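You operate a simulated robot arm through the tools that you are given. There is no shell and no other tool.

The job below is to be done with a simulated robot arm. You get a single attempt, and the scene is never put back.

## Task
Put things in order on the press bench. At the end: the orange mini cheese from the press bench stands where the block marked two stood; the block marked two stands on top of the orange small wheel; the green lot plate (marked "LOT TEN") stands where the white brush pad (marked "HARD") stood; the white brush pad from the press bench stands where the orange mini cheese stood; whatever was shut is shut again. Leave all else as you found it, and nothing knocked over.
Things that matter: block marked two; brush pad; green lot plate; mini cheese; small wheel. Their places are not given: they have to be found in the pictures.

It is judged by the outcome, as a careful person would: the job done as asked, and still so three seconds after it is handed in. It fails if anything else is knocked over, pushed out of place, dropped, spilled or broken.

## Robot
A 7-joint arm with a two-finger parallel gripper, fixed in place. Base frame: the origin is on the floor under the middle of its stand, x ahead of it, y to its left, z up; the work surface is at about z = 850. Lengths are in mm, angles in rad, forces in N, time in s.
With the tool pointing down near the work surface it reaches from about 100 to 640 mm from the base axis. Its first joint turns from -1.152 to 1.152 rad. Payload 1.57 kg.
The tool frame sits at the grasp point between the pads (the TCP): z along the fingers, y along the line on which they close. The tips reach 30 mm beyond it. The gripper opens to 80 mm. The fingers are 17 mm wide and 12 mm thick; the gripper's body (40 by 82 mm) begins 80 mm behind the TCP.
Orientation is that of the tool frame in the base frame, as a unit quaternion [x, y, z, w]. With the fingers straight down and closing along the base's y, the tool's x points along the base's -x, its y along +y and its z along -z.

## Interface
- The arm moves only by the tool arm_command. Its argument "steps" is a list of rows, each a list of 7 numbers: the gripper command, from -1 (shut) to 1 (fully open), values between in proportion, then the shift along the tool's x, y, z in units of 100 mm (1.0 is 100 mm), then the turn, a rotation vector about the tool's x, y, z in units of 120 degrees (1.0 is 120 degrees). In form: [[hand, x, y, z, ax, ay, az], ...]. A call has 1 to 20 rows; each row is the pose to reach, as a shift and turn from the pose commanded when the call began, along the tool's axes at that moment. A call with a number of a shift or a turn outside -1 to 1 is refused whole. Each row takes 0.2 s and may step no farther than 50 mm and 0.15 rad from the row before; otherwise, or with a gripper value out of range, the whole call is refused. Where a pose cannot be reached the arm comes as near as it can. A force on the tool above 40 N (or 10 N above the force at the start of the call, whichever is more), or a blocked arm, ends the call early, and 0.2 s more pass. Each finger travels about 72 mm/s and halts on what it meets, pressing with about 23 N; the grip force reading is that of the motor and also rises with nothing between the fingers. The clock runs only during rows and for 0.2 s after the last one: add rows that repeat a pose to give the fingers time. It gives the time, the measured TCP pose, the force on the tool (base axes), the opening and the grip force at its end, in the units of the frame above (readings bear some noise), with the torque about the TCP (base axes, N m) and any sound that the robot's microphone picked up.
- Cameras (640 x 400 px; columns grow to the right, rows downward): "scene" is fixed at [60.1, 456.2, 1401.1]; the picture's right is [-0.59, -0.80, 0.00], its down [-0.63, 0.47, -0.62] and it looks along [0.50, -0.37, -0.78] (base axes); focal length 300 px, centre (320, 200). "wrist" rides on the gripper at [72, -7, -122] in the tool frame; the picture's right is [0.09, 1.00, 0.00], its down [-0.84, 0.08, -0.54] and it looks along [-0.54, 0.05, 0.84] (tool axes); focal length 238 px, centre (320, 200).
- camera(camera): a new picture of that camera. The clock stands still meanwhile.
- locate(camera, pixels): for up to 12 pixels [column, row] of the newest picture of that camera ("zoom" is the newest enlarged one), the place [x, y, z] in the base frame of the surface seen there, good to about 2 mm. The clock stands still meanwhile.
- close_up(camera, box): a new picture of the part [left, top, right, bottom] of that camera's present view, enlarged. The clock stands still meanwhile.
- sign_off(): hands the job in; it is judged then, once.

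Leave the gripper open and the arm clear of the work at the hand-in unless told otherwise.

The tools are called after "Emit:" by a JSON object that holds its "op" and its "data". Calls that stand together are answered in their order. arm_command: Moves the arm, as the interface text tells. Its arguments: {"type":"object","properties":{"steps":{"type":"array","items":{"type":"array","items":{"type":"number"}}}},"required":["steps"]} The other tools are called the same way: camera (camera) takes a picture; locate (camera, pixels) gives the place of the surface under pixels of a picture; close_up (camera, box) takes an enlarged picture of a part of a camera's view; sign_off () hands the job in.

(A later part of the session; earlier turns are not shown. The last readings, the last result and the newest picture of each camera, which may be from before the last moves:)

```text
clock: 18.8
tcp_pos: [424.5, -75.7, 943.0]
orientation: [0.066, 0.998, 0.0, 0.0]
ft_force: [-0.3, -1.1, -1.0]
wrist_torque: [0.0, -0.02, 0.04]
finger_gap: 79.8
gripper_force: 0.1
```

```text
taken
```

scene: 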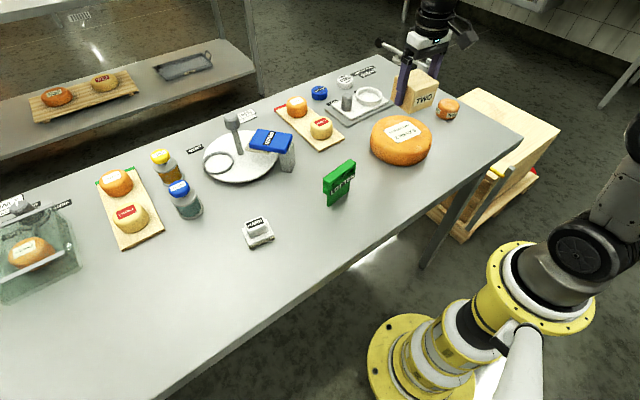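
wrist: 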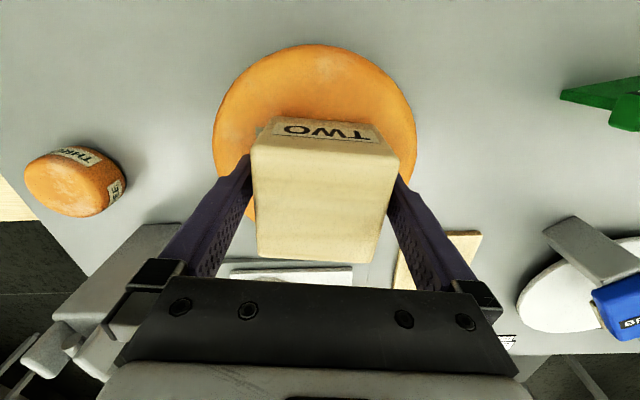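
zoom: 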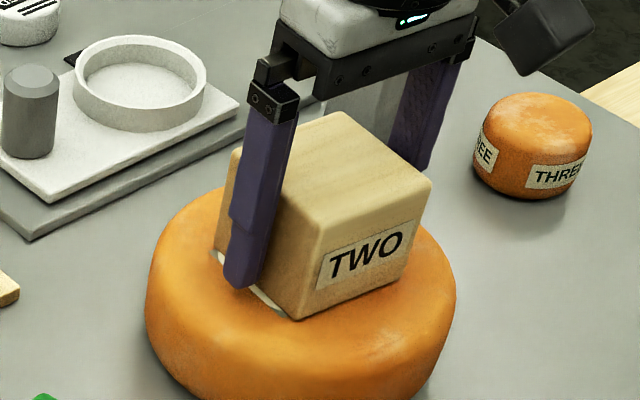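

The block stands flat on the wheel and the fingers are free. I'll rise straight up 95 mm.

Emit:
{"op": "arm_command", "data": {"steps": [[1, 0, 0, -0.1, 0, 0, 0], [1, 0, 0, -0.25, 0, 0, 0], [1, 0, 0, -0.5, 0, 0, 0], [1, 0, 0, -0.75, 0, 0, 0], [1, 0, 0, -0.95, 0, 0, 0]]}}

Emit:
{"op": "close_up", "data": {"camera": "scene", "box": [360, 70, 480, 180]}}

Emit:
{"op": "camera", "data": {"camera": "wrist"}}

```text
clock: 20.0
tcp_pos: [427.2, -75.6, 1037.9]
orientation: [0.067, 0.998, 0.0, 0.0]
ft_force: [0.1, 0.3, -0.1]
wrist_torque: [0.0, -0.01, -0.03]
finger_gap: 79.8
gripper_force: 0.0
```

```text
3.64 times, centred on (420, 125) of scene
```

zoom: 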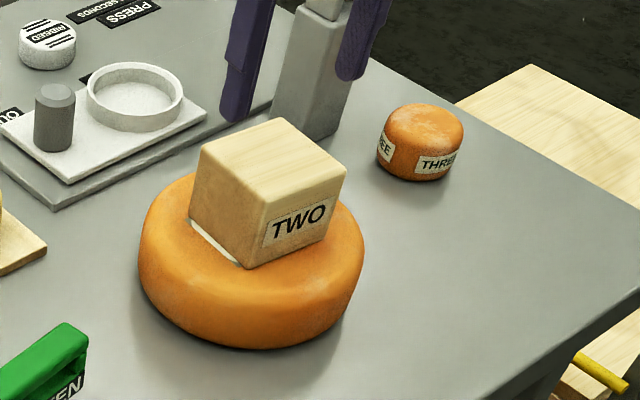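

```text
taken
```

wrist: 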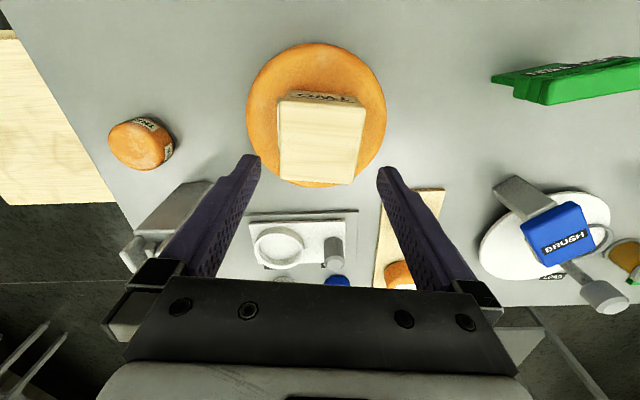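

The block stands squarely on the wheel. I'll move toward the THREE cheese, staying high at z≈1037, and take a better look from the wrist.

Emit:
{"op": "arm_command", "data": {"steps": [[1, -0.08, -0.31, 0, 0, 0, 0], [1, -0.16, -0.62, 0, 0, 0, 0], [1, -0.224, -0.928, 0, 0, 0, 0], [1, -0.224, -0.928, 0, 0, 0, 0]]}}

Emit:
{"op": "camera", "data": {"camera": "wrist"}}

Emit:
{"op": "close_up", "data": {"camera": "wrist", "box": [140, 80, 300, 200]}}

Emit:
{"op": "camera", "data": {"camera": "scene"}}

```text
clock: 21.0
tcp_pos: [437.4, -171.9, 1038.2]
orientation: [0.066, 0.998, 0.0, -0.001]
ft_force: [0.2, 0.3, -1.2]
wrist_torque: [0.0, -0.01, -0.04]
finger_gap: 80.0
gripper_force: 0.1
```

```text
taken
```

wrist: 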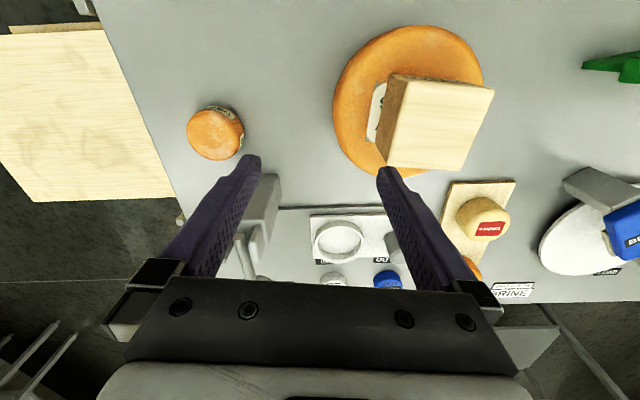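

```text
3.33 times, centred on (220, 140) of wrist
```

zoom: 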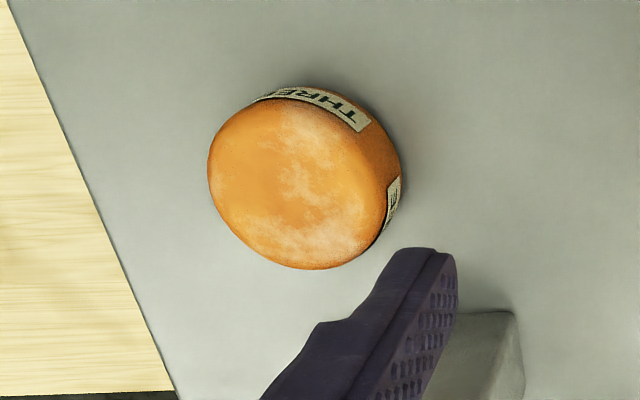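

```text
taken
```

scene: 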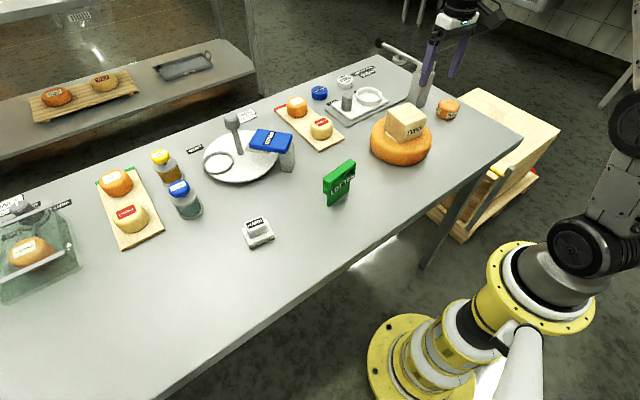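

The cheese fills the zoom around (297,185). I'll locate points on its top rim, its side and the press column corner beside it.

Emit:
{"op": "locate", "data": {"camera": "zoom", "pixels": [[297, 185], [215, 165], [297, 262], [375, 235], [250, 112], [340, 130], [375, 190], [235, 225], [395, 170], [480, 330], [510, 390], [375, 130]]}}

Emit:
{"op": "locate", "data": {"camera": "wrist", "pixels": [[190, 130], [215, 158], [240, 145], [200, 116], [232, 115], [215, 135], [268, 182], [258, 222], [182, 220], [130, 90], [160, 170], [262, 195]]}}

```text
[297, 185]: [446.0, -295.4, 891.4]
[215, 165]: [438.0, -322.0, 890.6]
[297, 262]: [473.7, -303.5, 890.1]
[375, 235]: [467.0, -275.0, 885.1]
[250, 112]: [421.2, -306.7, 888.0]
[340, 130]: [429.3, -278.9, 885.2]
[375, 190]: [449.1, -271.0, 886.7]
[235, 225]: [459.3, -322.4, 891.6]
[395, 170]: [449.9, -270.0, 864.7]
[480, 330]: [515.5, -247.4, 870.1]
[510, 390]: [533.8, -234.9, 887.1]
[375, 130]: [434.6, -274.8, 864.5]
```

```text
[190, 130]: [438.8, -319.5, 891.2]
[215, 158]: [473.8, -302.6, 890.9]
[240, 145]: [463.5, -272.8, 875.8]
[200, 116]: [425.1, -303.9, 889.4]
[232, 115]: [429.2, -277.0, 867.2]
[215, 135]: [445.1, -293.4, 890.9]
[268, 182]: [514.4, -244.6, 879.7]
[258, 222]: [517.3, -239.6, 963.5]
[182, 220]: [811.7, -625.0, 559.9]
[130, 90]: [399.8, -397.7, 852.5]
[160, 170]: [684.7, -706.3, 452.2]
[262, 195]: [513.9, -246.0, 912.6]
```

The cheese centre is (447.3,−296.8), radius ≈28, top at 891. The column's nearest face is at x≈514, which leaves plenty of room. I'll move over it and lower to about 35 mm above its top.

Emit:
{"op": "arm_command", "data": {"steps": [[1, -0.07, -0.31, 0, 0, 0, 0], [1, -0.144, -0.617, 0, 0, 0, 0], [1, -0.144, -0.617, 0, 0, 0, 0]]}}

Emit:
{"op": "arm_command", "data": {"steps": [[1, -0.07, -0.31, 0.0, 0, 0, 0], [1, -0.145, -0.616, 0.2, 0, 0, 0], [1, -0.145, -0.616, 0.45, 0, 0, 0], [1, -0.145, -0.616, 0.75, 0, 0, 0], [1, -0.145, -0.616, 0.75, 0, 0, 0]]}}

Emit:
{"op": "camera", "data": {"camera": "wrist"}}

Emit:
{"op": "close_up", "data": {"camera": "scene", "box": [370, 20, 510, 150]}}

```text
clock: 21.8
tcp_pos: [442.8, -234.9, 1038.4]
orientation: [0.066, 0.998, 0.0, 0.0]
ft_force: [0.1, -0.1, 0.0]
wrist_torque: [0.02, 0.02, 0.0]
finger_gap: 79.9
gripper_force: 0.1
```

```text
clock: 23.0
tcp_pos: [448.1, -297.8, 960.2]
orientation: [0.066, 0.998, 0.0, 0.0]
ft_force: [0.5, -1.3, -0.8]
wrist_torque: [0.01, -0.04, -0.02]
finger_gap: 79.8
gripper_force: 0.0
```

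```text
taken
```

wrist: 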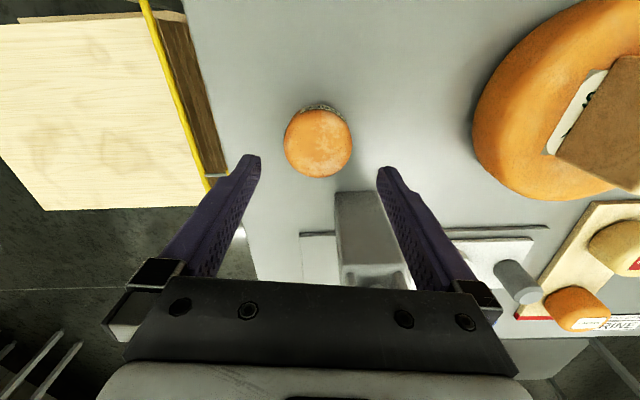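

```text
3.08 times, centred on (440, 85) of scene
```

zoom: 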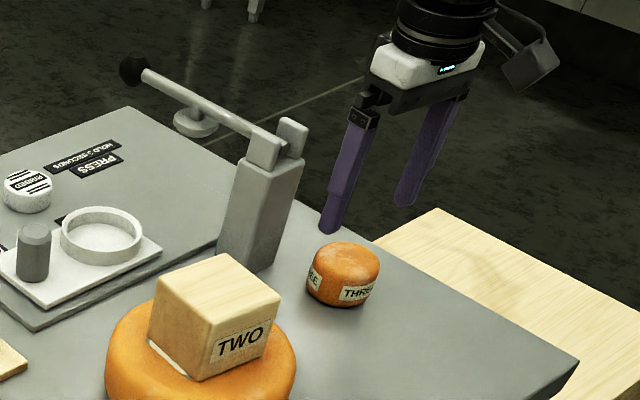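

The cheese is centred between the fingers at (318,143), and the column lies beyond it with clear space. I'll lower to TCP z≈886.

Emit:
{"op": "arm_command", "data": {"steps": [[1, 0, 0, 0.2, 0, 0, 0], [1, 0, 0, 0.4, 0, 0, 0], [1, 0, 0, 0.6, 0, 0, 0], [1, 0, 0, 0.76, 0, 0, 0], [1, 0, 0, 0.76, 0, 0, 0]]}}

Emit:
{"op": "camera", "data": {"camera": "wrist"}}

Emit:
{"op": "close_up", "data": {"camera": "scene", "box": [370, 20, 510, 150]}}

```text
clock: 24.2
tcp_pos: [447.7, -296.9, 886.2]
orientation: [0.067, 0.998, 0.0, 0.001]
ft_force: [0.1, -0.4, -0.7]
wrist_torque: [-0.04, -0.02, -0.01]
finger_gap: 79.9
gripper_force: 0.0
```

```text
taken
```

wrist: 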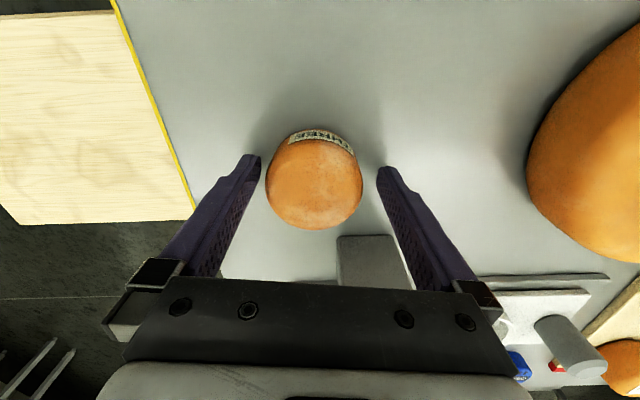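

```text
3.08 times, centred on (440, 85) of scene
```

zoom: 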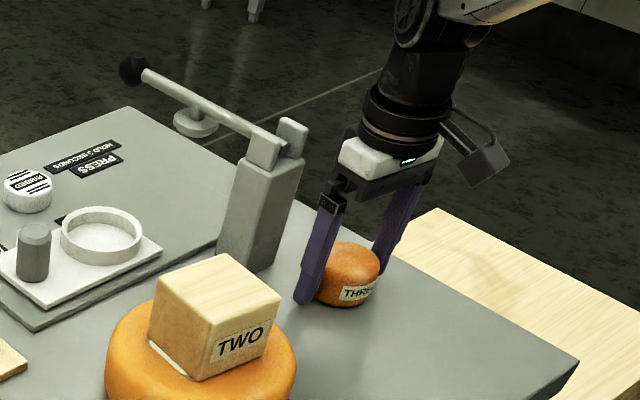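

The fingers straddle the cheese cleanly. I'll close on it and hold.

Emit:
{"op": "arm_command", "data": {"steps": [[0.6, 0, 0, 0, 0, 0, 0], [0, 0, 0, 0, 0, 0, 0], [-1, 0, 0, 0, 0, 0, 0], [-1, 0, 0, 0, 0, 0, 0], [-1, 0, 0, 0, 0, 0, 0]]}}

Emit:
{"op": "camera", "data": {"camera": "wrist"}}

```text
clock: 25.4
tcp_pos: [447.9, -296.8, 887.2]
orientation: [0.066, 0.998, 0.0, 0.0]
ft_force: [0.2, 0.4, -0.1]
wrist_torque: [0.02, -0.06, 0.01]
finger_gap: 58.6
gripper_force: 23.0
```

```text
taken
```

wrist: 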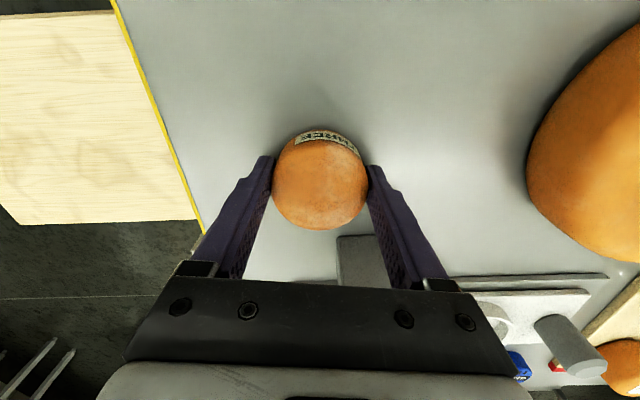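

It's held at 58.6 mm. I'll lift gently first, then rise to a height well above the block on the wheel (top at ≈974).

Emit:
{"op": "arm_command", "data": {"steps": [[-1, 0, 0, -0.1, 0, 0, 0], [-1, 0, 0, -0.2, 0, 0, 0], [-1, 0, 0, -0.4, 0, 0, 0], [-1, 0, 0, -0.4, 0, 0, 0]]}}

Emit:
{"op": "camera", "data": {"camera": "wrist"}}

Emit:
{"op": "arm_command", "data": {"steps": [[-1, 0, 0, -0.25, 0, 0, 0], [-1, 0, 0, -0.5, 0, 0, 0], [-1, 0, 0, -0.75, 0, 0, 0], [-1, 0, 0, -1.0, 0, 0, 0]]}}

Emit:
{"op": "arm_command", "data": {"steps": [[-1, 0, 0, -0.2, 0, 0, 0], [-1, 0, 0, -0.4, 0, 0, 0], [-1, 0, 0, -0.4, 0, 0, 0]]}}

Emit:
{"op": "camera", "data": {"camera": "wrist"}}

```text
clock: 26.4
tcp_pos: [449.5, -296.6, 928.8]
orientation: [0.067, 0.998, 0.0, 0.0]
ft_force: [0.4, -0.4, -0.7]
wrist_torque: [0.0, -0.01, 0.02]
finger_gap: 59.0
gripper_force: 23.1
```

```text
taken
```

wrist: 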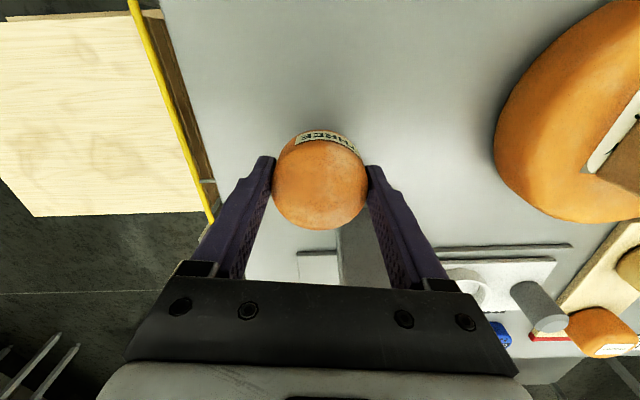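

```text
clock: 27.4
tcp_pos: [447.7, -295.5, 1026.8]
orientation: [0.066, 0.998, -0.001, 0.0]
ft_force: [-0.4, 0.1, -0.3]
wrist_torque: [-0.02, 0.0, 0.02]
finger_gap: 59.1
gripper_force: 23.3
```

```text
clock: 28.2
tcp_pos: [446.8, -297.2, 1066.2]
orientation: [0.067, 0.998, 0.0, 0.0]
ft_force: [-0.4, -0.5, -1.3]
wrist_torque: [-0.03, 0.01, -0.01]
finger_gap: 59.3
gripper_force: 22.9
```

```text
taken
```

wrist: 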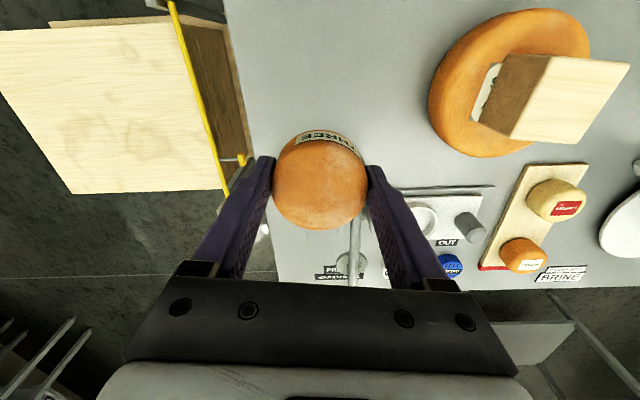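

The cheese is secure. I'll carry it across at z≈1066 in even legs toward the block's old spot (369,500). Its underside stays at about 1030, above the block on the wheel.

Emit:
{"op": "arm_command", "data": {"steps": [[-1, 0.076, 0.325, 0, 0, 0, 0], [-1, 0.152, 0.65, 0, 0, 0, 0], [-1, 0.2284, 0.9736, 0, 0, 0, 0]]}}

Emit:
{"op": "arm_command", "data": {"steps": [[-1, 0.076, 0.325, 0, 0, 0, 0], [-1, 0.152, 0.65, 0, 0, 0, 0], [-1, 0.2284, 0.9736, 0, 0, 0, 0]]}}

Emit:
{"op": "arm_command", "data": {"steps": [[-1, 0.076, 0.325, 0, 0, 0, 0], [-1, 0.152, 0.65, 0, 0, 0, 0], [-1, 0.2284, 0.9736, 0, 0, 0, 0]]}}

Emit:
{"op": "arm_command", "data": {"steps": [[-1, 0.076, 0.325, 0, 0, 0, 0], [-1, 0.152, 0.65, 0, 0, 0, 0], [-1, 0.2284, 0.9736, 0, 0, 0, 0]]}}

Emit:
{"op": "camera", "data": {"camera": "wrist"}}

```text
clock: 29.0
tcp_pos: [437.4, -195.4, 1067.7]
orientation: [0.066, 0.998, 0.0, 0.0]
ft_force: [0.8, 0.7, -0.7]
wrist_torque: [-0.01, 0.02, 0.0]
finger_gap: 59.3
gripper_force: 23.1
```

```text
clock: 29.8
tcp_pos: [427.7, -97.5, 1066.9]
orientation: [0.067, 0.998, -0.001, 0.0]
ft_force: [1.0, 0.6, -1.4]
wrist_torque: [0.0, 0.0, 0.01]
finger_gap: 59.4
gripper_force: 23.2
```

```text
clock: 30.6
tcp_pos: [419.0, 1.3, 1069.0]
orientation: [0.066, 0.998, -0.001, 0.001]
ft_force: [-0.2, 0.2, -1.3]
wrist_torque: [0.0, 0.03, 0.0]
finger_gap: 59.1
gripper_force: 22.7
```

```text
clock: 31.4
tcp_pos: [408.9, 100.9, 1065.7]
orientation: [0.066, 0.998, 0.001, 0.0]
ft_force: [-0.3, 0.7, -1.1]
wrist_torque: [-0.02, -0.01, -0.01]
finger_gap: 59.0
gripper_force: 22.8
```

```text
taken
```

wrist: 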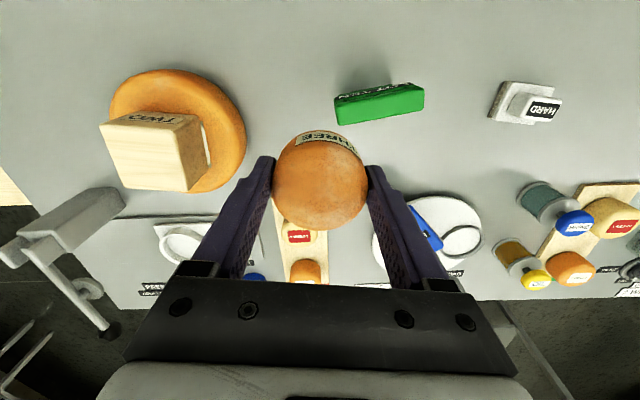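

The cheese is halfway there and held steadily at a gap of about 59. I'll continue the remaining four legs, easing down on the last two once past the plate.

Emit:
{"op": "arm_command", "data": {"steps": [[-1, 0.076, 0.325, 0, 0, 0, 0], [-1, 0.152, 0.65, 0, 0, 0, 0], [-1, 0.2284, 0.9736, 0, 0, 0, 0]]}}

Emit:
{"op": "arm_command", "data": {"steps": [[-1, 0.076, 0.325, 0, 0, 0, 0], [-1, 0.152, 0.65, 0, 0, 0, 0], [-1, 0.2284, 0.9736, 0, 0, 0, 0]]}}

Emit:
{"op": "arm_command", "data": {"steps": [[-1, 0.076, 0.325, 0.1, 0, 0, 0], [-1, 0.152, 0.65, 0.2, 0, 0, 0], [-1, 0.2284, 0.9736, 0.3, 0, 0, 0]]}}

Emit:
{"op": "arm_command", "data": {"steps": [[-1, 0.076, 0.325, 0.1, 0, 0, 0], [-1, 0.152, 0.65, 0.2, 0, 0, 0], [-1, 0.2284, 0.9736, 0.3, 0, 0, 0], [-1, 0.2284, 0.9736, 0.3, 0, 0, 0]]}}

Emit:
{"op": "camera", "data": {"camera": "wrist"}}

Emit:
{"op": "camera", "data": {"camera": "scene"}}

```text
clock: 32.2
tcp_pos: [400.2, 200.0, 1066.5]
orientation: [0.067, 0.998, 0.0, 0.0]
ft_force: [0.1, 0.3, -1.2]
wrist_torque: [-0.03, 0.02, 0.0]
finger_gap: 58.9
gripper_force: 23.3
```

```text
clock: 33.0
tcp_pos: [387.3, 301.8, 1067.3]
orientation: [0.067, 0.998, 0.0, 0.001]
ft_force: [-0.4, 0.3, -1.1]
wrist_torque: [-0.04, 0.02, 0.01]
finger_gap: 59.3
gripper_force: 23.3
```

```text
clock: 33.8
tcp_pos: [378.5, 399.9, 1038.4]
orientation: [0.067, 0.998, 0.001, 0.0]
ft_force: [0.7, 0.0, -0.8]
wrist_torque: [0.01, 0.0, -0.01]
finger_gap: 59.5
gripper_force: 22.9
```

```text
clock: 34.8
tcp_pos: [366.7, 499.9, 1008.2]
orientation: [0.067, 0.998, 0.0, -0.001]
ft_force: [0.2, 0.4, -1.1]
wrist_torque: [-0.03, 0.0, 0.01]
finger_gap: 59.0
gripper_force: 22.7
```

```text
taken
```

wrist: 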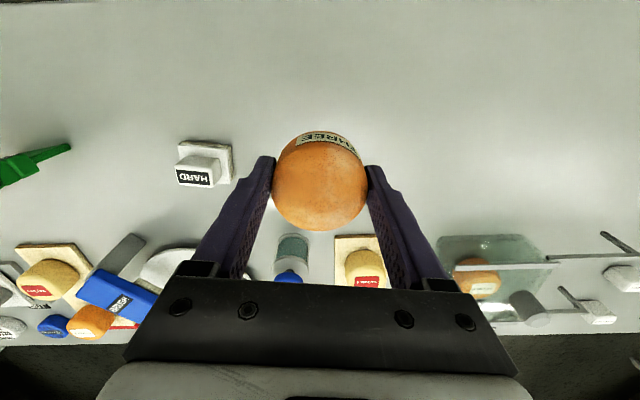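

```text
taken
```

scene: 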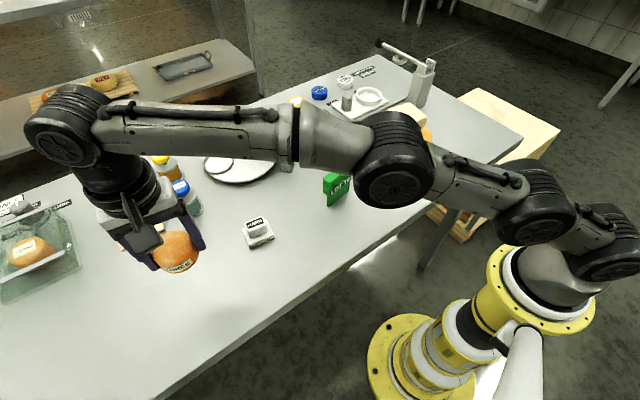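

I'm above the block's old place at (369,500). I'll lower in two stages, then feel for the bench.

Emit:
{"op": "arm_command", "data": {"steps": [[-1, 0, 0, 0.25, 0, 0, 0], [-1, 0, 0, 0.5, 0, 0, 0], [-1, 0, 0, 0.75, 0, 0, 0], [-1, 0, 0, 1.0, 0, 0, 0], [-1, 0, 0, 1.0, 0, 0, 0]]}}

Emit:
{"op": "arm_command", "data": {"steps": [[-1, 0, 0, 0.06, 0, 0, 0], [-1, 0, 0, 0.12, 0, 0, 0], [-1, 0, 0, 0.16, 0, 0, 0], [-1, 0, 0, 0.18, 0, 0, 0], [-1, 0, 0, 0.18, 0, 0, 0]]}}

Emit:
{"op": "camera", "data": {"camera": "wrist"}}

```text
clock: 36.0
tcp_pos: [367.9, 499.2, 906.7]
orientation: [0.067, 0.998, 0.0, 0.0]
ft_force: [-0.4, 0.5, -1.3]
wrist_torque: [0.02, 0.01, 0.02]
finger_gap: 58.7
gripper_force: 23.3
```

```text
clock: 37.2
tcp_pos: [369.6, 497.9, 889.0]
orientation: [0.067, 0.998, -0.001, 0.0]
ft_force: [0.0, -0.3, -1.2]
wrist_torque: [-0.01, 0.03, 0.03]
finger_gap: 59.0
gripper_force: 22.9
```

```text
taken
```

wrist: 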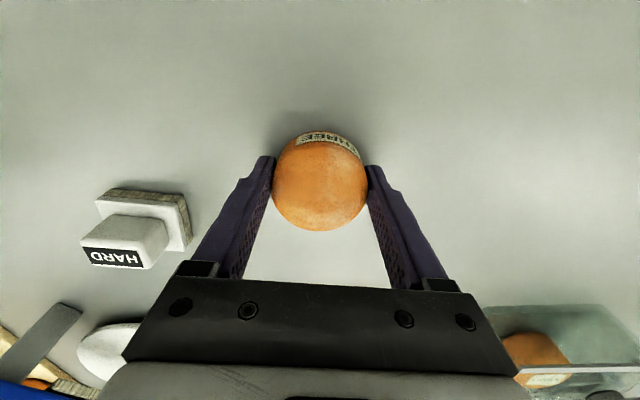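

The commanded height is 888.2, about 2 mm above the grasp height. I'll step down 1 mm at a time until contact.

Emit:
{"op": "arm_command", "data": {"steps": [[-1, 0, 0, 0.01, 0, 0, 0], [-1, 0, 0, 0.015, 0, 0, 0], [-1, 0, 0, 0.015, 0, 0, 0]]}}

Emit:
{"op": "arm_command", "data": {"steps": [[-1, 0, 0, 0.01, 0, 0, 0], [-1, 0, 0, 0.01, 0, 0, 0]]}}

```text
clock: 38.0
tcp_pos: [369.2, 500.2, 888.7]
orientation: [0.066, 0.998, 0.0, 0.0]
ft_force: [-0.5, 0.6, -0.8]
wrist_torque: [0.0, -0.01, 0.01]
finger_gap: 58.9
gripper_force: 22.7
```

```text
clock: 38.6
tcp_pos: [369.8, 499.2, 887.5]
orientation: [0.066, 0.998, 0.0, 0.0]
ft_force: [1.5, 0.5, 1.0]
wrist_torque: [-0.06, 0.0, 0.05]
finger_gap: 58.8
gripper_force: 22.9
```

The force has turned upward (+1.0 from −1.2), so the cheese touches the bench. I'll open the fingers slowly and hold.

Emit:
{"op": "arm_command", "data": {"steps": [[-1, 0, 0, 0.003, 0, 0, 0], [0.55, 0, 0, 0.003, 0, 0, 0], [0.75, 0, 0, 0.003, 0, 0, 0], [1, 0, 0, 0.003, 0, 0, 0], [1, 0, 0, 0.003, 0, 0, 0]]}}

Emit:
{"op": "camera", "data": {"camera": "wrist"}}

Emit:
{"op": "close_up", "data": {"camera": "scene", "box": [110, 210, 250, 320]}}

```text
clock: 39.8
tcp_pos: [369.9, 497.4, 885.7]
orientation: [0.067, 0.998, 0.0, 0.0]
ft_force: [0.4, 0.7, 0.5]
wrist_torque: [0.01, -0.01, -0.01]
finger_gap: 79.8
gripper_force: 0.1
```

```text
taken
```

wrist: 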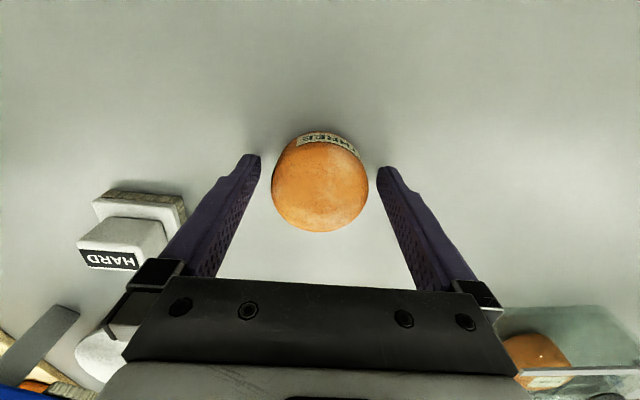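

```text
3.64 times, centred on (180, 265) of scene
```

zoom: 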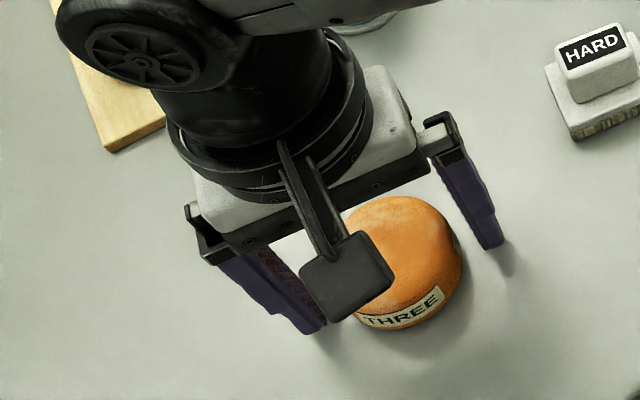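

The cheese stands upright on its own with the fingers clear on both sides. I'll rise 100 mm and check its position.

Emit:
{"op": "arm_command", "data": {"steps": [[1, 0, 0, -0.1, 0, 0, 0], [1, 0, 0, -0.3, 0, 0, 0], [1, 0, 0, -0.55, 0, 0, 0], [1, 0, 0, -0.8, 0, 0, 0], [1, 0, 0, -1.0, 0, 0, 0]]}}

Emit:
{"op": "camera", "data": {"camera": "wrist"}}

Emit:
{"op": "locate", "data": {"camera": "wrist", "pixels": [[320, 145], [290, 145], [350, 145], [320, 115], [320, 170], [190, 165], [215, 165]]}}

```text
clock: 41.0
tcp_pos: [369.5, 500.1, 986.1]
orientation: [0.067, 0.998, 0.0, 0.0]
ft_force: [-0.1, -0.1, 0.0]
wrist_torque: [-0.02, 0.02, -0.04]
finger_gap: 79.8
gripper_force: 0.1
```

```text
taken
```

wrist: 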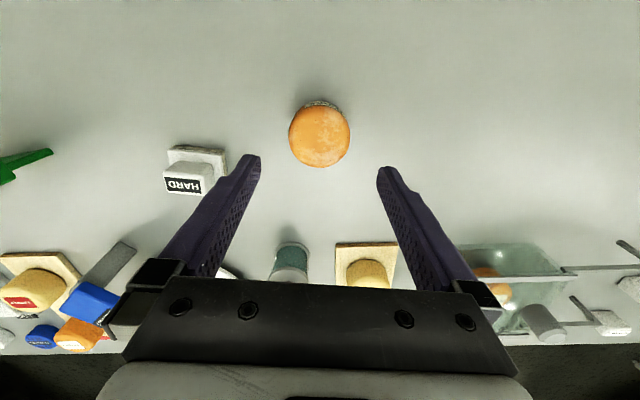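

```text
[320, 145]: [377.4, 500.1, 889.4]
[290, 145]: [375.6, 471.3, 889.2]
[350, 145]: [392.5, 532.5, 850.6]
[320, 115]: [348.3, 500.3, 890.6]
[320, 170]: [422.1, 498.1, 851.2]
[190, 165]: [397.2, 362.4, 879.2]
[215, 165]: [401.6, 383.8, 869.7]
```

The cheese stands at (368.5,500), exactly on the block's old spot. Next is the pad. Its handle's long axis matches the tool's current yaw, so I'll grip the handle by its ends. Moving over it now, staying at z≈985.

Emit:
{"op": "arm_command", "data": {"steps": [[1, -0.14, -0.33, 0, 0, 0, 0], [1, -0.2845, -0.659, 0, 0, 0, 0]]}}

Emit:
{"op": "arm_command", "data": {"steps": [[1, -0.14, -0.33, 0, 0, 0, 0], [1, -0.2845, -0.659, 0, 0, 0, 0], [1, -0.2845, -0.659, 0, 0, 0, 0]]}}

Emit:
{"op": "camera", "data": {"camera": "wrist"}}

Emit:
{"op": "close_up", "data": {"camera": "wrist", "box": [270, 90, 370, 170]}}

```text
clock: 41.6
tcp_pos: [390.5, 430.8, 988.1]
orientation: [0.066, 0.998, 0.0, 0.0]
ft_force: [-1.3, -0.4, -0.3]
wrist_torque: [0.02, -0.01, -0.01]
finger_gap: 80.0
gripper_force: 0.1
```

```text
clock: 42.4
tcp_pos: [410.4, 360.1, 985.8]
orientation: [0.066, 0.998, -0.001, 0.0]
ft_force: [0.3, -0.6, -0.2]
wrist_torque: [0.0, -0.01, 0.02]
finger_gap: 80.2
gripper_force: 0.0
```

```text
taken
```

wrist: 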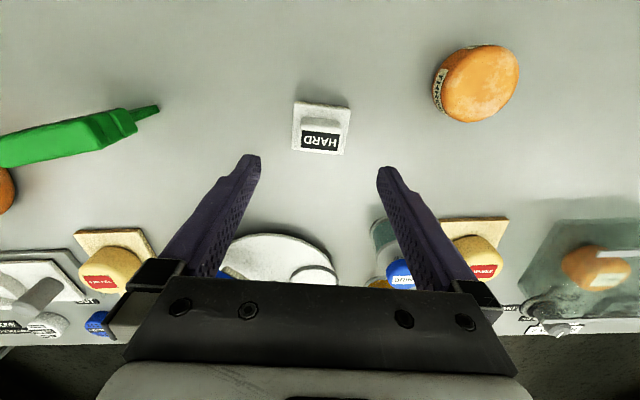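

```text
5.00 times, centred on (320, 130) of wrist
```

zoom: 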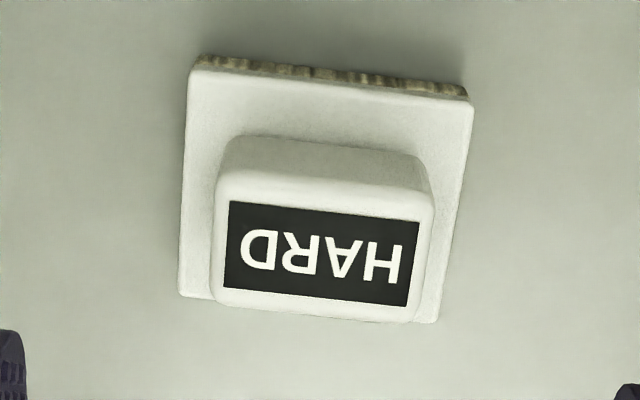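

The HARD pad is centred between the fingers, and its axis lines up with the picture. I'll measure its handle and base corners.

Emit:
{"op": "locate", "data": {"camera": "zoom", "pixels": [[225, 185], [428, 205], [410, 312], [220, 298], [320, 250], [194, 80], [465, 105], [186, 290], [434, 315], [330, 150], [222, 240], [418, 260]]}}

```text
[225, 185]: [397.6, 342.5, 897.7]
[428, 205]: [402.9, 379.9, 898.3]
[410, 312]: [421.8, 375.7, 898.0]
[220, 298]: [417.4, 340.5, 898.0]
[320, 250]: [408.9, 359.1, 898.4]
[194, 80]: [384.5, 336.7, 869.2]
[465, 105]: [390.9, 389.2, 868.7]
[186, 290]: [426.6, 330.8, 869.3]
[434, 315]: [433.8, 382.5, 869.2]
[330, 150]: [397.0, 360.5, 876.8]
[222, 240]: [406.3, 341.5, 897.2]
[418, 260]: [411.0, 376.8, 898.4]
```

The pad centre is (409,360.5), its yaw matches within a degree, and the base top is at z=869. I'll lower with a 1 mm correction so the tips end just above the base plate (TCP z≈902.5).

Emit:
{"op": "arm_command", "data": {"steps": [[1, -0.012, -0.012, 0.2, 0, 0, 0], [1, -0.012, -0.012, 0.4, 0, 0, 0], [1, -0.012, -0.012, 0.6, 0, 0, 0], [1, -0.012, -0.012, 0.75, 0, 0, 0], [1, -0.012, -0.012, 0.829, 0, 0, 0], [1, -0.012, -0.012, 0.829, 0, 0, 0]]}}

Emit:
{"op": "camera", "data": {"camera": "wrist"}}

Emit:
{"op": "close_up", "data": {"camera": "scene", "box": [200, 170, 310, 260]}}

```text
clock: 43.8
tcp_pos: [409.9, 358.6, 901.8]
orientation: [0.067, 0.998, 0.0, 0.0]
ft_force: [0.7, -1.0, 0.6]
wrist_torque: [0.03, -0.02, 0.01]
finger_gap: 80.1
gripper_force: 0.0
```

```text
taken
```

wrist: 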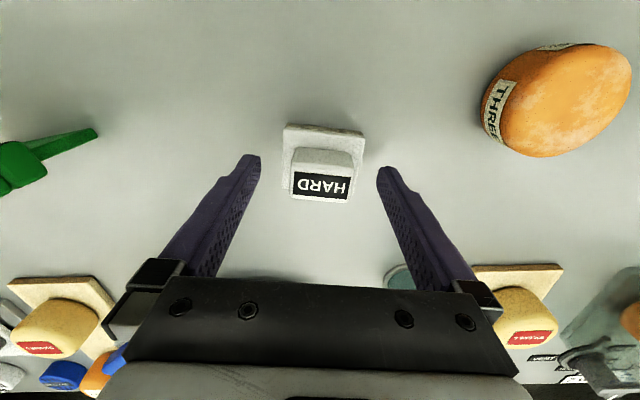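

```text
4.44 times, centred on (255, 215) of scene
```

zoom: 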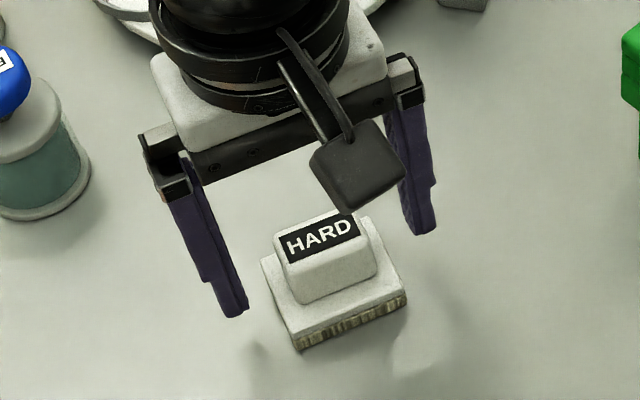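

The fingers flank the handle, with tips above the base plate. I'll close slowly on the handle ends.

Emit:
{"op": "arm_command", "data": {"steps": [[0.5, 0, 0, 0, 0, 0, 0], [0.2, 0, 0, 0, 0, 0, 0], [-0.1, 0, 0, 0, 0, 0, 0], [-1, 0, 0, 0, 0, 0, 0], [-1, 0, 0, 0, 0, 0, 0]]}}

Emit:
{"op": "camera", "data": {"camera": "wrist"}}

Emit:
{"op": "close_up", "data": {"camera": "scene", "box": [200, 170, 310, 260]}}

```text
clock: 45.0
tcp_pos: [410.8, 358.8, 903.4]
orientation: [0.066, 0.998, 0.0, 0.0]
ft_force: [0.0, 0.8, 1.0]
wrist_torque: [0.02, 0.02, -0.07]
finger_gap: 39.1
gripper_force: 23.7
```

```text
taken
```

wrist: 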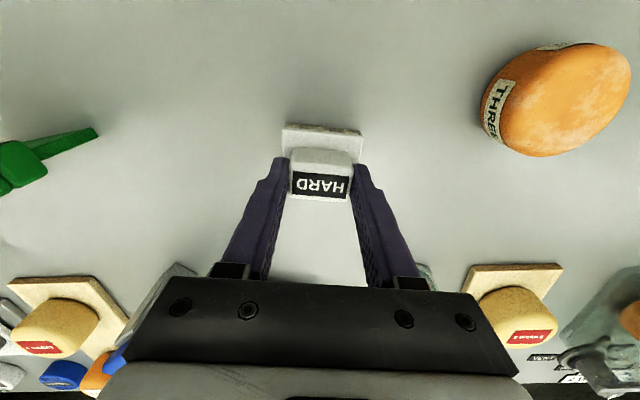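

```text
4.44 times, centred on (255, 215) of scene
```

zoom: 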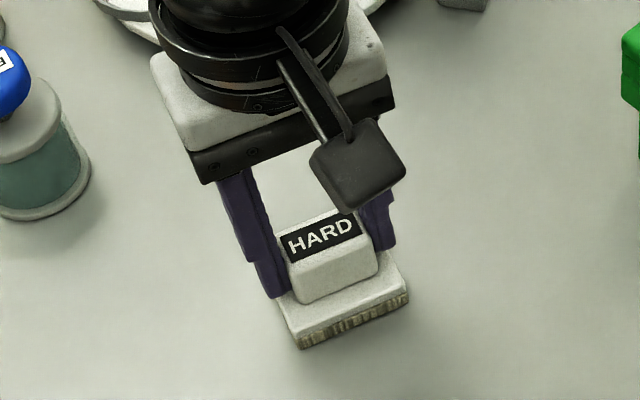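

The handle is gripped at 39.1 mm. I'll lift 30 mm, check, then rise.

Emit:
{"op": "arm_command", "data": {"steps": [[-1, 0, 0, -0.1, 0, 0, 0], [-1, 0, 0, -0.2, 0, 0, 0], [-1, 0, 0, -0.3, 0, 0, 0], [-1, 0, 0, -0.3, 0, 0, 0]]}}

Emit:
{"op": "camera", "data": {"camera": "wrist"}}

Emit:
{"op": "close_up", "data": {"camera": "scene", "box": [200, 150, 310, 240]}}

```text
clock: 46.0
tcp_pos: [410.1, 359.8, 935.1]
orientation: [0.066, 0.998, 0.001, 0.0]
ft_force: [0.6, 0.1, 0.6]
wrist_torque: [0.01, 0.0, 0.03]
finger_gap: 39.0
gripper_force: 23.5
```

```text
taken
```

wrist: 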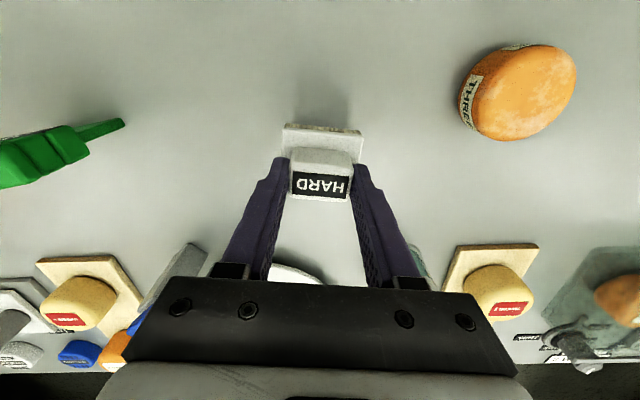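

```text
4.44 times, centred on (255, 195) of scene
```

zoom: 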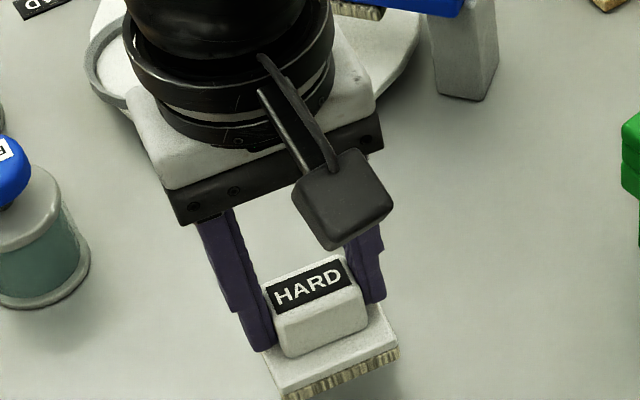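

The pad is held level. I'll rise to z≈1070 (its underside will be ~1017) and carry it toward the cheese's old spot at (447.3,−296.8).

Emit:
{"op": "arm_command", "data": {"steps": [[-1, 0, 0, -0.25, 0, 0, 0], [-1, 0, 0, -0.5, 0, 0, 0], [-1, 0, 0, -0.75, 0, 0, 0], [-1, 0, 0, -1.0, 0, 0, 0]]}}

Emit:
{"op": "arm_command", "data": {"steps": [[-1, -0.05, -0.28, -0.18, 0, 0, 0], [-1, -0.11, -0.6, -0.37, 0, 0, 0], [-1, -0.178, -0.923, -0.37, 0, 0, 0]]}}

Emit:
{"op": "arm_command", "data": {"steps": [[-1, -0.06, -0.31, 0, 0, 0, 0], [-1, -0.12, -0.62, 0, 0, 0, 0], [-1, -0.178, -0.923, 0, 0, 0, 0]]}}

Emit:
{"op": "arm_command", "data": {"steps": [[-1, -0.06, -0.31, 0, 0, 0, 0], [-1, -0.12, -0.62, 0, 0, 0, 0], [-1, -0.178, -0.923, 0, 0, 0, 0]]}}

Emit:
{"op": "camera", "data": {"camera": "wrist"}}

```text
clock: 47.0
tcp_pos: [408.3, 361.0, 1033.7]
orientation: [0.066, 0.998, 0.001, 0.001]
ft_force: [0.2, 0.5, -0.3]
wrist_torque: [0.01, 0.0, 0.03]
finger_gap: 39.3
gripper_force: 23.1
```

```text
clock: 47.8
tcp_pos: [413.1, 266.1, 1070.9]
orientation: [0.066, 0.998, 0.0, 0.0]
ft_force: [0.9, 0.6, -0.1]
wrist_torque: [0.08, 0.01, 0.01]
finger_gap: 39.3
gripper_force: 22.8
```

```text
clock: 48.6
tcp_pos: [419.9, 172.2, 1071.1]
orientation: [0.067, 0.998, 0.0, -0.001]
ft_force: [0.0, 0.3, -1.5]
wrist_torque: [-0.03, -0.01, 0.0]
finger_gap: 39.4
gripper_force: 23.7
```

```text
clock: 49.4
tcp_pos: [427.1, 80.1, 1071.3]
orientation: [0.067, 0.998, 0.0, 0.001]
ft_force: [0.5, 0.3, -0.1]
wrist_torque: [-0.03, 0.0, 0.01]
finger_gap: 39.3
gripper_force: 22.9
```

```text
taken
```

wrist: 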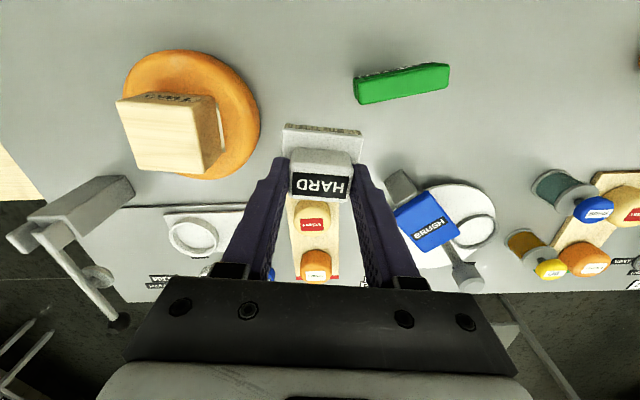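

The pad is held steady at (427,80). I'll make the four remaining legs to above the cheese's old place.

Emit:
{"op": "arm_command", "data": {"steps": [[-1, -0.06, -0.31, 0, 0, 0, 0], [-1, -0.12, -0.62, 0, 0, 0, 0], [-1, -0.178, -0.923, 0, 0, 0, 0]]}}

Emit:
{"op": "arm_command", "data": {"steps": [[-1, -0.06, -0.31, 0, 0, 0, 0], [-1, -0.12, -0.62, 0, 0, 0, 0], [-1, -0.178, -0.923, 0, 0, 0, 0]]}}

Emit:
{"op": "arm_command", "data": {"steps": [[-1, -0.06, -0.31, 0, 0, 0, 0], [-1, -0.12, -0.62, 0, 0, 0, 0], [-1, -0.178, -0.923, 0, 0, 0, 0]]}}

Emit:
{"op": "arm_command", "data": {"steps": [[-1, -0.06, -0.31, 0, 0, 0, 0], [-1, -0.12, -0.62, 0, 0, 0, 0], [-1, -0.179, -0.926, 0, 0, 0, 0], [-1, -0.179, -0.926, 0, 0, 0, 0]]}}

Emit:
{"op": "camera", "data": {"camera": "wrist"}}

Emit:
{"op": "camera", "data": {"camera": "scene"}}

```text
clock: 50.2
tcp_pos: [431.3, -16.8, 1070.1]
orientation: [0.067, 0.998, 0.0, 0.0]
ft_force: [-0.6, -0.7, -0.9]
wrist_torque: [-0.01, -0.03, 0.02]
finger_gap: 39.3
gripper_force: 23.2
```

```text
clock: 51.0
tcp_pos: [437.0, -109.9, 1071.6]
orientation: [0.067, 0.998, -0.001, 0.0]
ft_force: [0.0, -0.7, -1.0]
wrist_torque: [-0.03, -0.03, -0.03]
finger_gap: 38.9
gripper_force: 22.8
```

```text
clock: 51.8
tcp_pos: [442.0, -206.3, 1070.5]
orientation: [0.066, 0.998, 0.0, 0.0]
ft_force: [-0.7, 0.6, 0.3]
wrist_torque: [-0.01, 0.02, -0.01]
finger_gap: 39.0
gripper_force: 23.4
```

```text
clock: 52.8
tcp_pos: [447.9, -298.0, 1070.8]
orientation: [0.066, 0.998, 0.0, 0.0]
ft_force: [-0.2, 0.5, -0.8]
wrist_torque: [0.0, 0.03, 0.02]
finger_gap: 39.3
gripper_force: 23.4
```

```text
taken
```

wrist: 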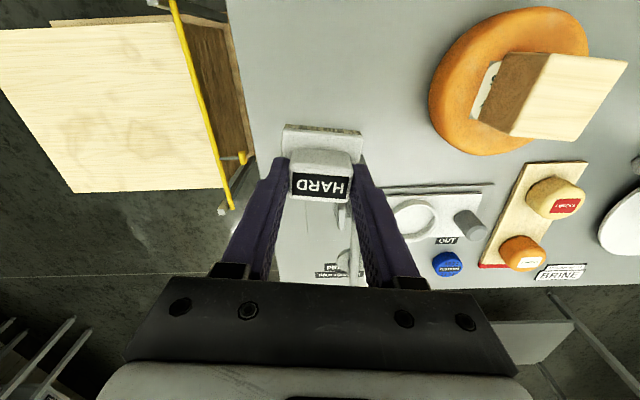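

```text
taken
```

scene: 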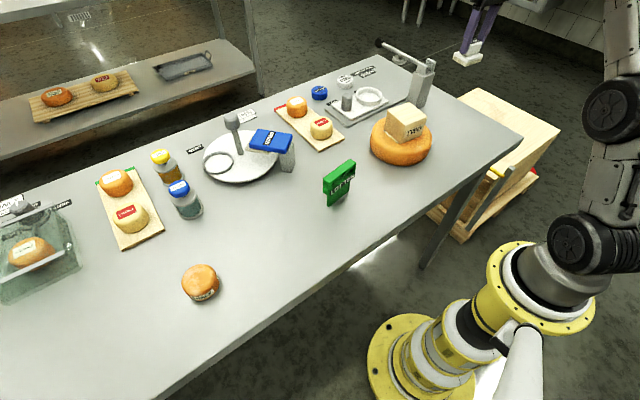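

I'm over the cheese's old spot with the pad level. I'll lower 100 mm, then 58 mm, checking in between.

Emit:
{"op": "arm_command", "data": {"steps": [[-1, 0, 0, 0.25, 0, 0, 0], [-1, 0, 0, 0.5, 0, 0, 0], [-1, 0, 0, 0.75, 0, 0, 0], [-1, 0, 0, 1.0, 0, 0, 0], [-1, 0, 0, 1.0, 0, 0, 0]]}}

Emit:
{"op": "arm_command", "data": {"steps": [[-1, 0, 0, 0.2, 0, 0, 0], [-1, 0, 0, 0.38, 0, 0, 0], [-1, 0, 0, 0.5, 0, 0, 0], [-1, 0, 0, 0.58, 0, 0, 0], [-1, 0, 0, 0.58, 0, 0, 0]]}}

Emit:
{"op": "close_up", "data": {"camera": "scene", "box": [370, 20, 510, 150]}}

Emit:
{"op": "camera", "data": {"camera": "wrist"}}

```text
clock: 54.0
tcp_pos: [448.7, -298.2, 970.4]
orientation: [0.067, 0.998, 0.001, 0.0]
ft_force: [0.1, -0.7, 0.0]
wrist_torque: [-0.02, -0.04, 0.01]
finger_gap: 39.2
gripper_force: 23.0
```

```text
clock: 55.2
tcp_pos: [448.2, -295.7, 913.2]
orientation: [0.066, 0.998, -0.001, -0.001]
ft_force: [0.8, 0.4, -1.0]
wrist_torque: [0.04, 0.02, 0.0]
finger_gap: 39.2
gripper_force: 22.9
```

```text
3.08 times, centred on (440, 85) of scene
```

zoom: 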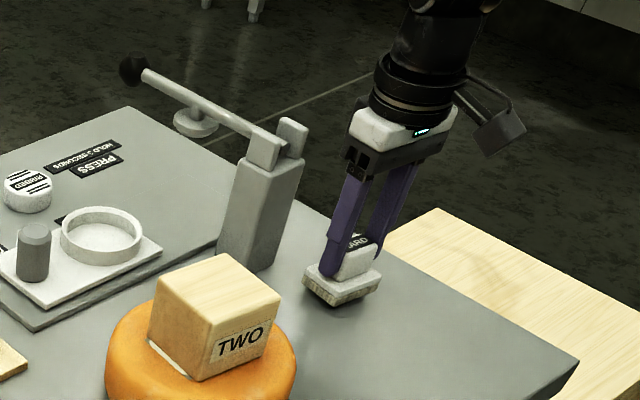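

```text
taken
```

wrist: 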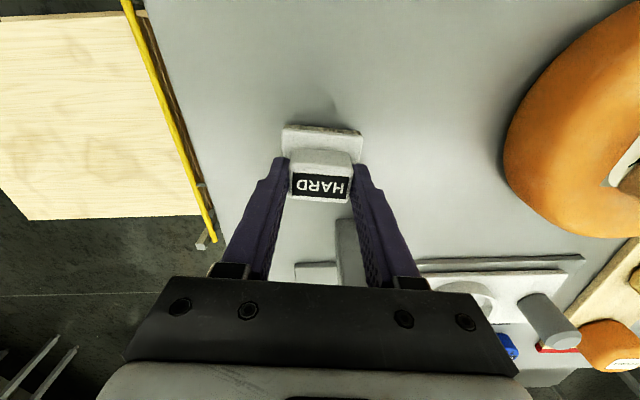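

The pad is about 9 mm above the bench and clear of the column. I'll lower 7 mm, then 1 mm steps.

Emit:
{"op": "arm_command", "data": {"steps": [[-1, 0, 0, 0.03, 0, 0, 0], [-1, 0, 0, 0.06, 0, 0, 0], [-1, 0, 0, 0.07, 0, 0, 0], [-1, 0, 0, 0.07, 0, 0, 0]]}}

Emit:
{"op": "arm_command", "data": {"steps": [[-1, 0, 0, 0.01, 0, 0, 0], [-1, 0, 0, 0.01, 0, 0, 0]]}}

Emit:
{"op": "arm_command", "data": {"steps": [[-1, 0, 0, 0.005, 0, 0, 0], [-1, 0, 0, 0.01, 0, 0, 0], [-1, 0, 0, 0.01, 0, 0, 0]]}}

```text
clock: 56.2
tcp_pos: [447.0, -297.5, 905.4]
orientation: [0.067, 0.998, 0.001, 0.0]
ft_force: [0.1, 0.7, -0.2]
wrist_torque: [0.04, -0.01, 0.01]
finger_gap: 39.0
gripper_force: 23.0
```

```text
clock: 56.8
tcp_pos: [447.2, -297.0, 904.8]
orientation: [0.066, 0.998, 0.0, 0.0]
ft_force: [-0.4, 0.0, -0.2]
wrist_torque: [0.02, -0.02, 0.04]
finger_gap: 39.0
gripper_force: 22.8
```

```text
clock: 57.6
tcp_pos: [447.6, -296.7, 904.6]
orientation: [0.067, 0.998, -0.001, 0.0]
ft_force: [0.8, -0.8, 0.1]
wrist_torque: [-0.03, -0.03, -0.03]
finger_gap: 39.3
gripper_force: 23.1
```

Commanded height is 902.5, the same as at the grasp, and the force is near zero. I'll try half a millimetre more to feel firm contact.

Emit:
{"op": "arm_command", "data": {"steps": [[-1, 0, 0, 0.005, 0, 0, 0], [-1, 0, 0, 0.005, 0, 0, 0]]}}

Emit:
{"op": "arm_command", "data": {"steps": [[-1, 0, 0, 0.005, 0, 0, 0], [-1, 0, 0, 0.005, 0, 0, 0]]}}

Emit:
{"op": "close_up", "data": {"camera": "scene", "box": [410, 60, 490, 130]}}

```text
clock: 58.2
tcp_pos: [448.2, -297.5, 902.4]
orientation: [0.066, 0.998, 0.001, 0.001]
ft_force: [-1.2, 0.3, 3.6]
wrist_torque: [0.06, 0.1, -0.01]
finger_gap: 39.1
gripper_force: 22.9
```

```text
clock: 58.8
tcp_pos: [448.6, -297.4, 903.6]
orientation: [0.067, 0.998, -0.001, 0.0]
ft_force: [-2.9, -0.9, 11.7]
wrist_torque: [0.06, 0.29, 0.06]
finger_gap: 39.0
gripper_force: 23.1
```

```text
5.71 times, centred on (450, 95) of scene
```

zoom: 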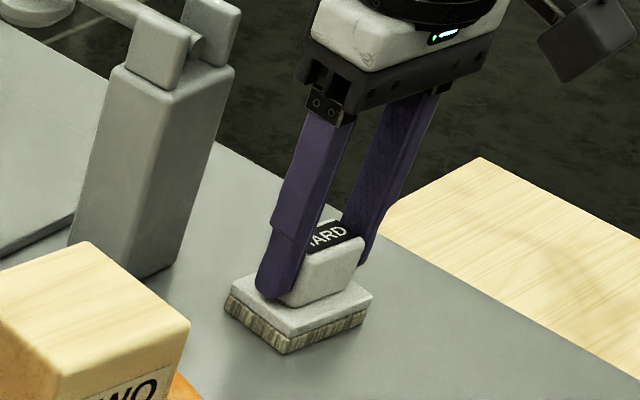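

Contact is firm (11.7 N up). I'll ease off 0.7 mm and open gradually.

Emit:
{"op": "arm_command", "data": {"steps": [[-1, 0, 0, -0.007, 0, 0, 0], [0.1, 0, 0, -0.007, 0, 0, 0], [0.4, 0, 0, -0.007, 0, 0, 0], [0.7, 0, 0, -0.007, 0, 0, 0], [1, 0, 0, -0.007, 0, 0, 0], [1, 0, 0, -0.007, 0, 0, 0]]}}

Emit:
{"op": "camera", "data": {"camera": "wrist"}}

Emit:
{"op": "close_up", "data": {"camera": "scene", "box": [410, 60, 490, 130]}}

```text
clock: 60.2
tcp_pos: [447.4, -296.9, 903.1]
orientation: [0.066, 0.998, 0.0, 0.0]
ft_force: [-0.7, -0.3, 0.5]
wrist_torque: [0.01, -0.04, 0.01]
finger_gap: 80.4
gripper_force: 0.0
```

```text
taken
```

wrist: 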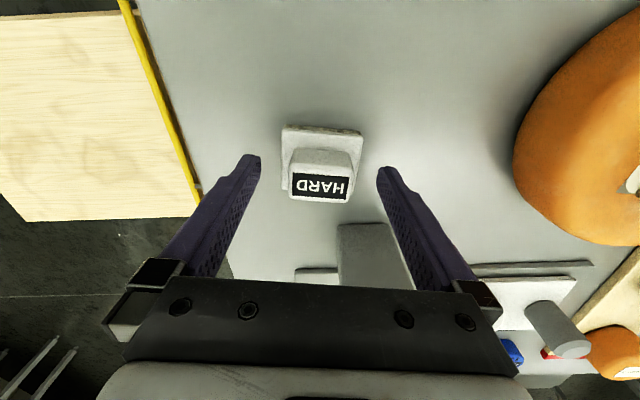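

```text
5.71 times, centred on (450, 95) of scene
```

zoom: 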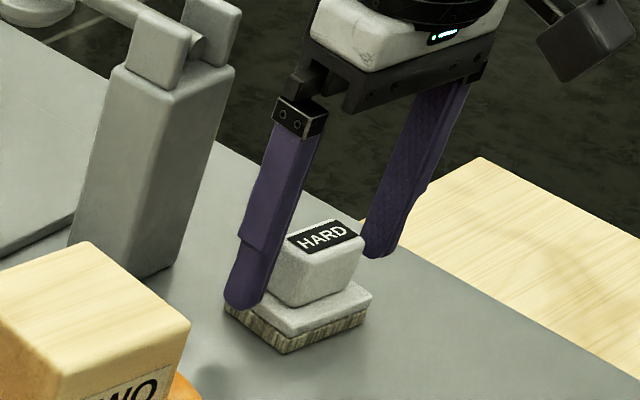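

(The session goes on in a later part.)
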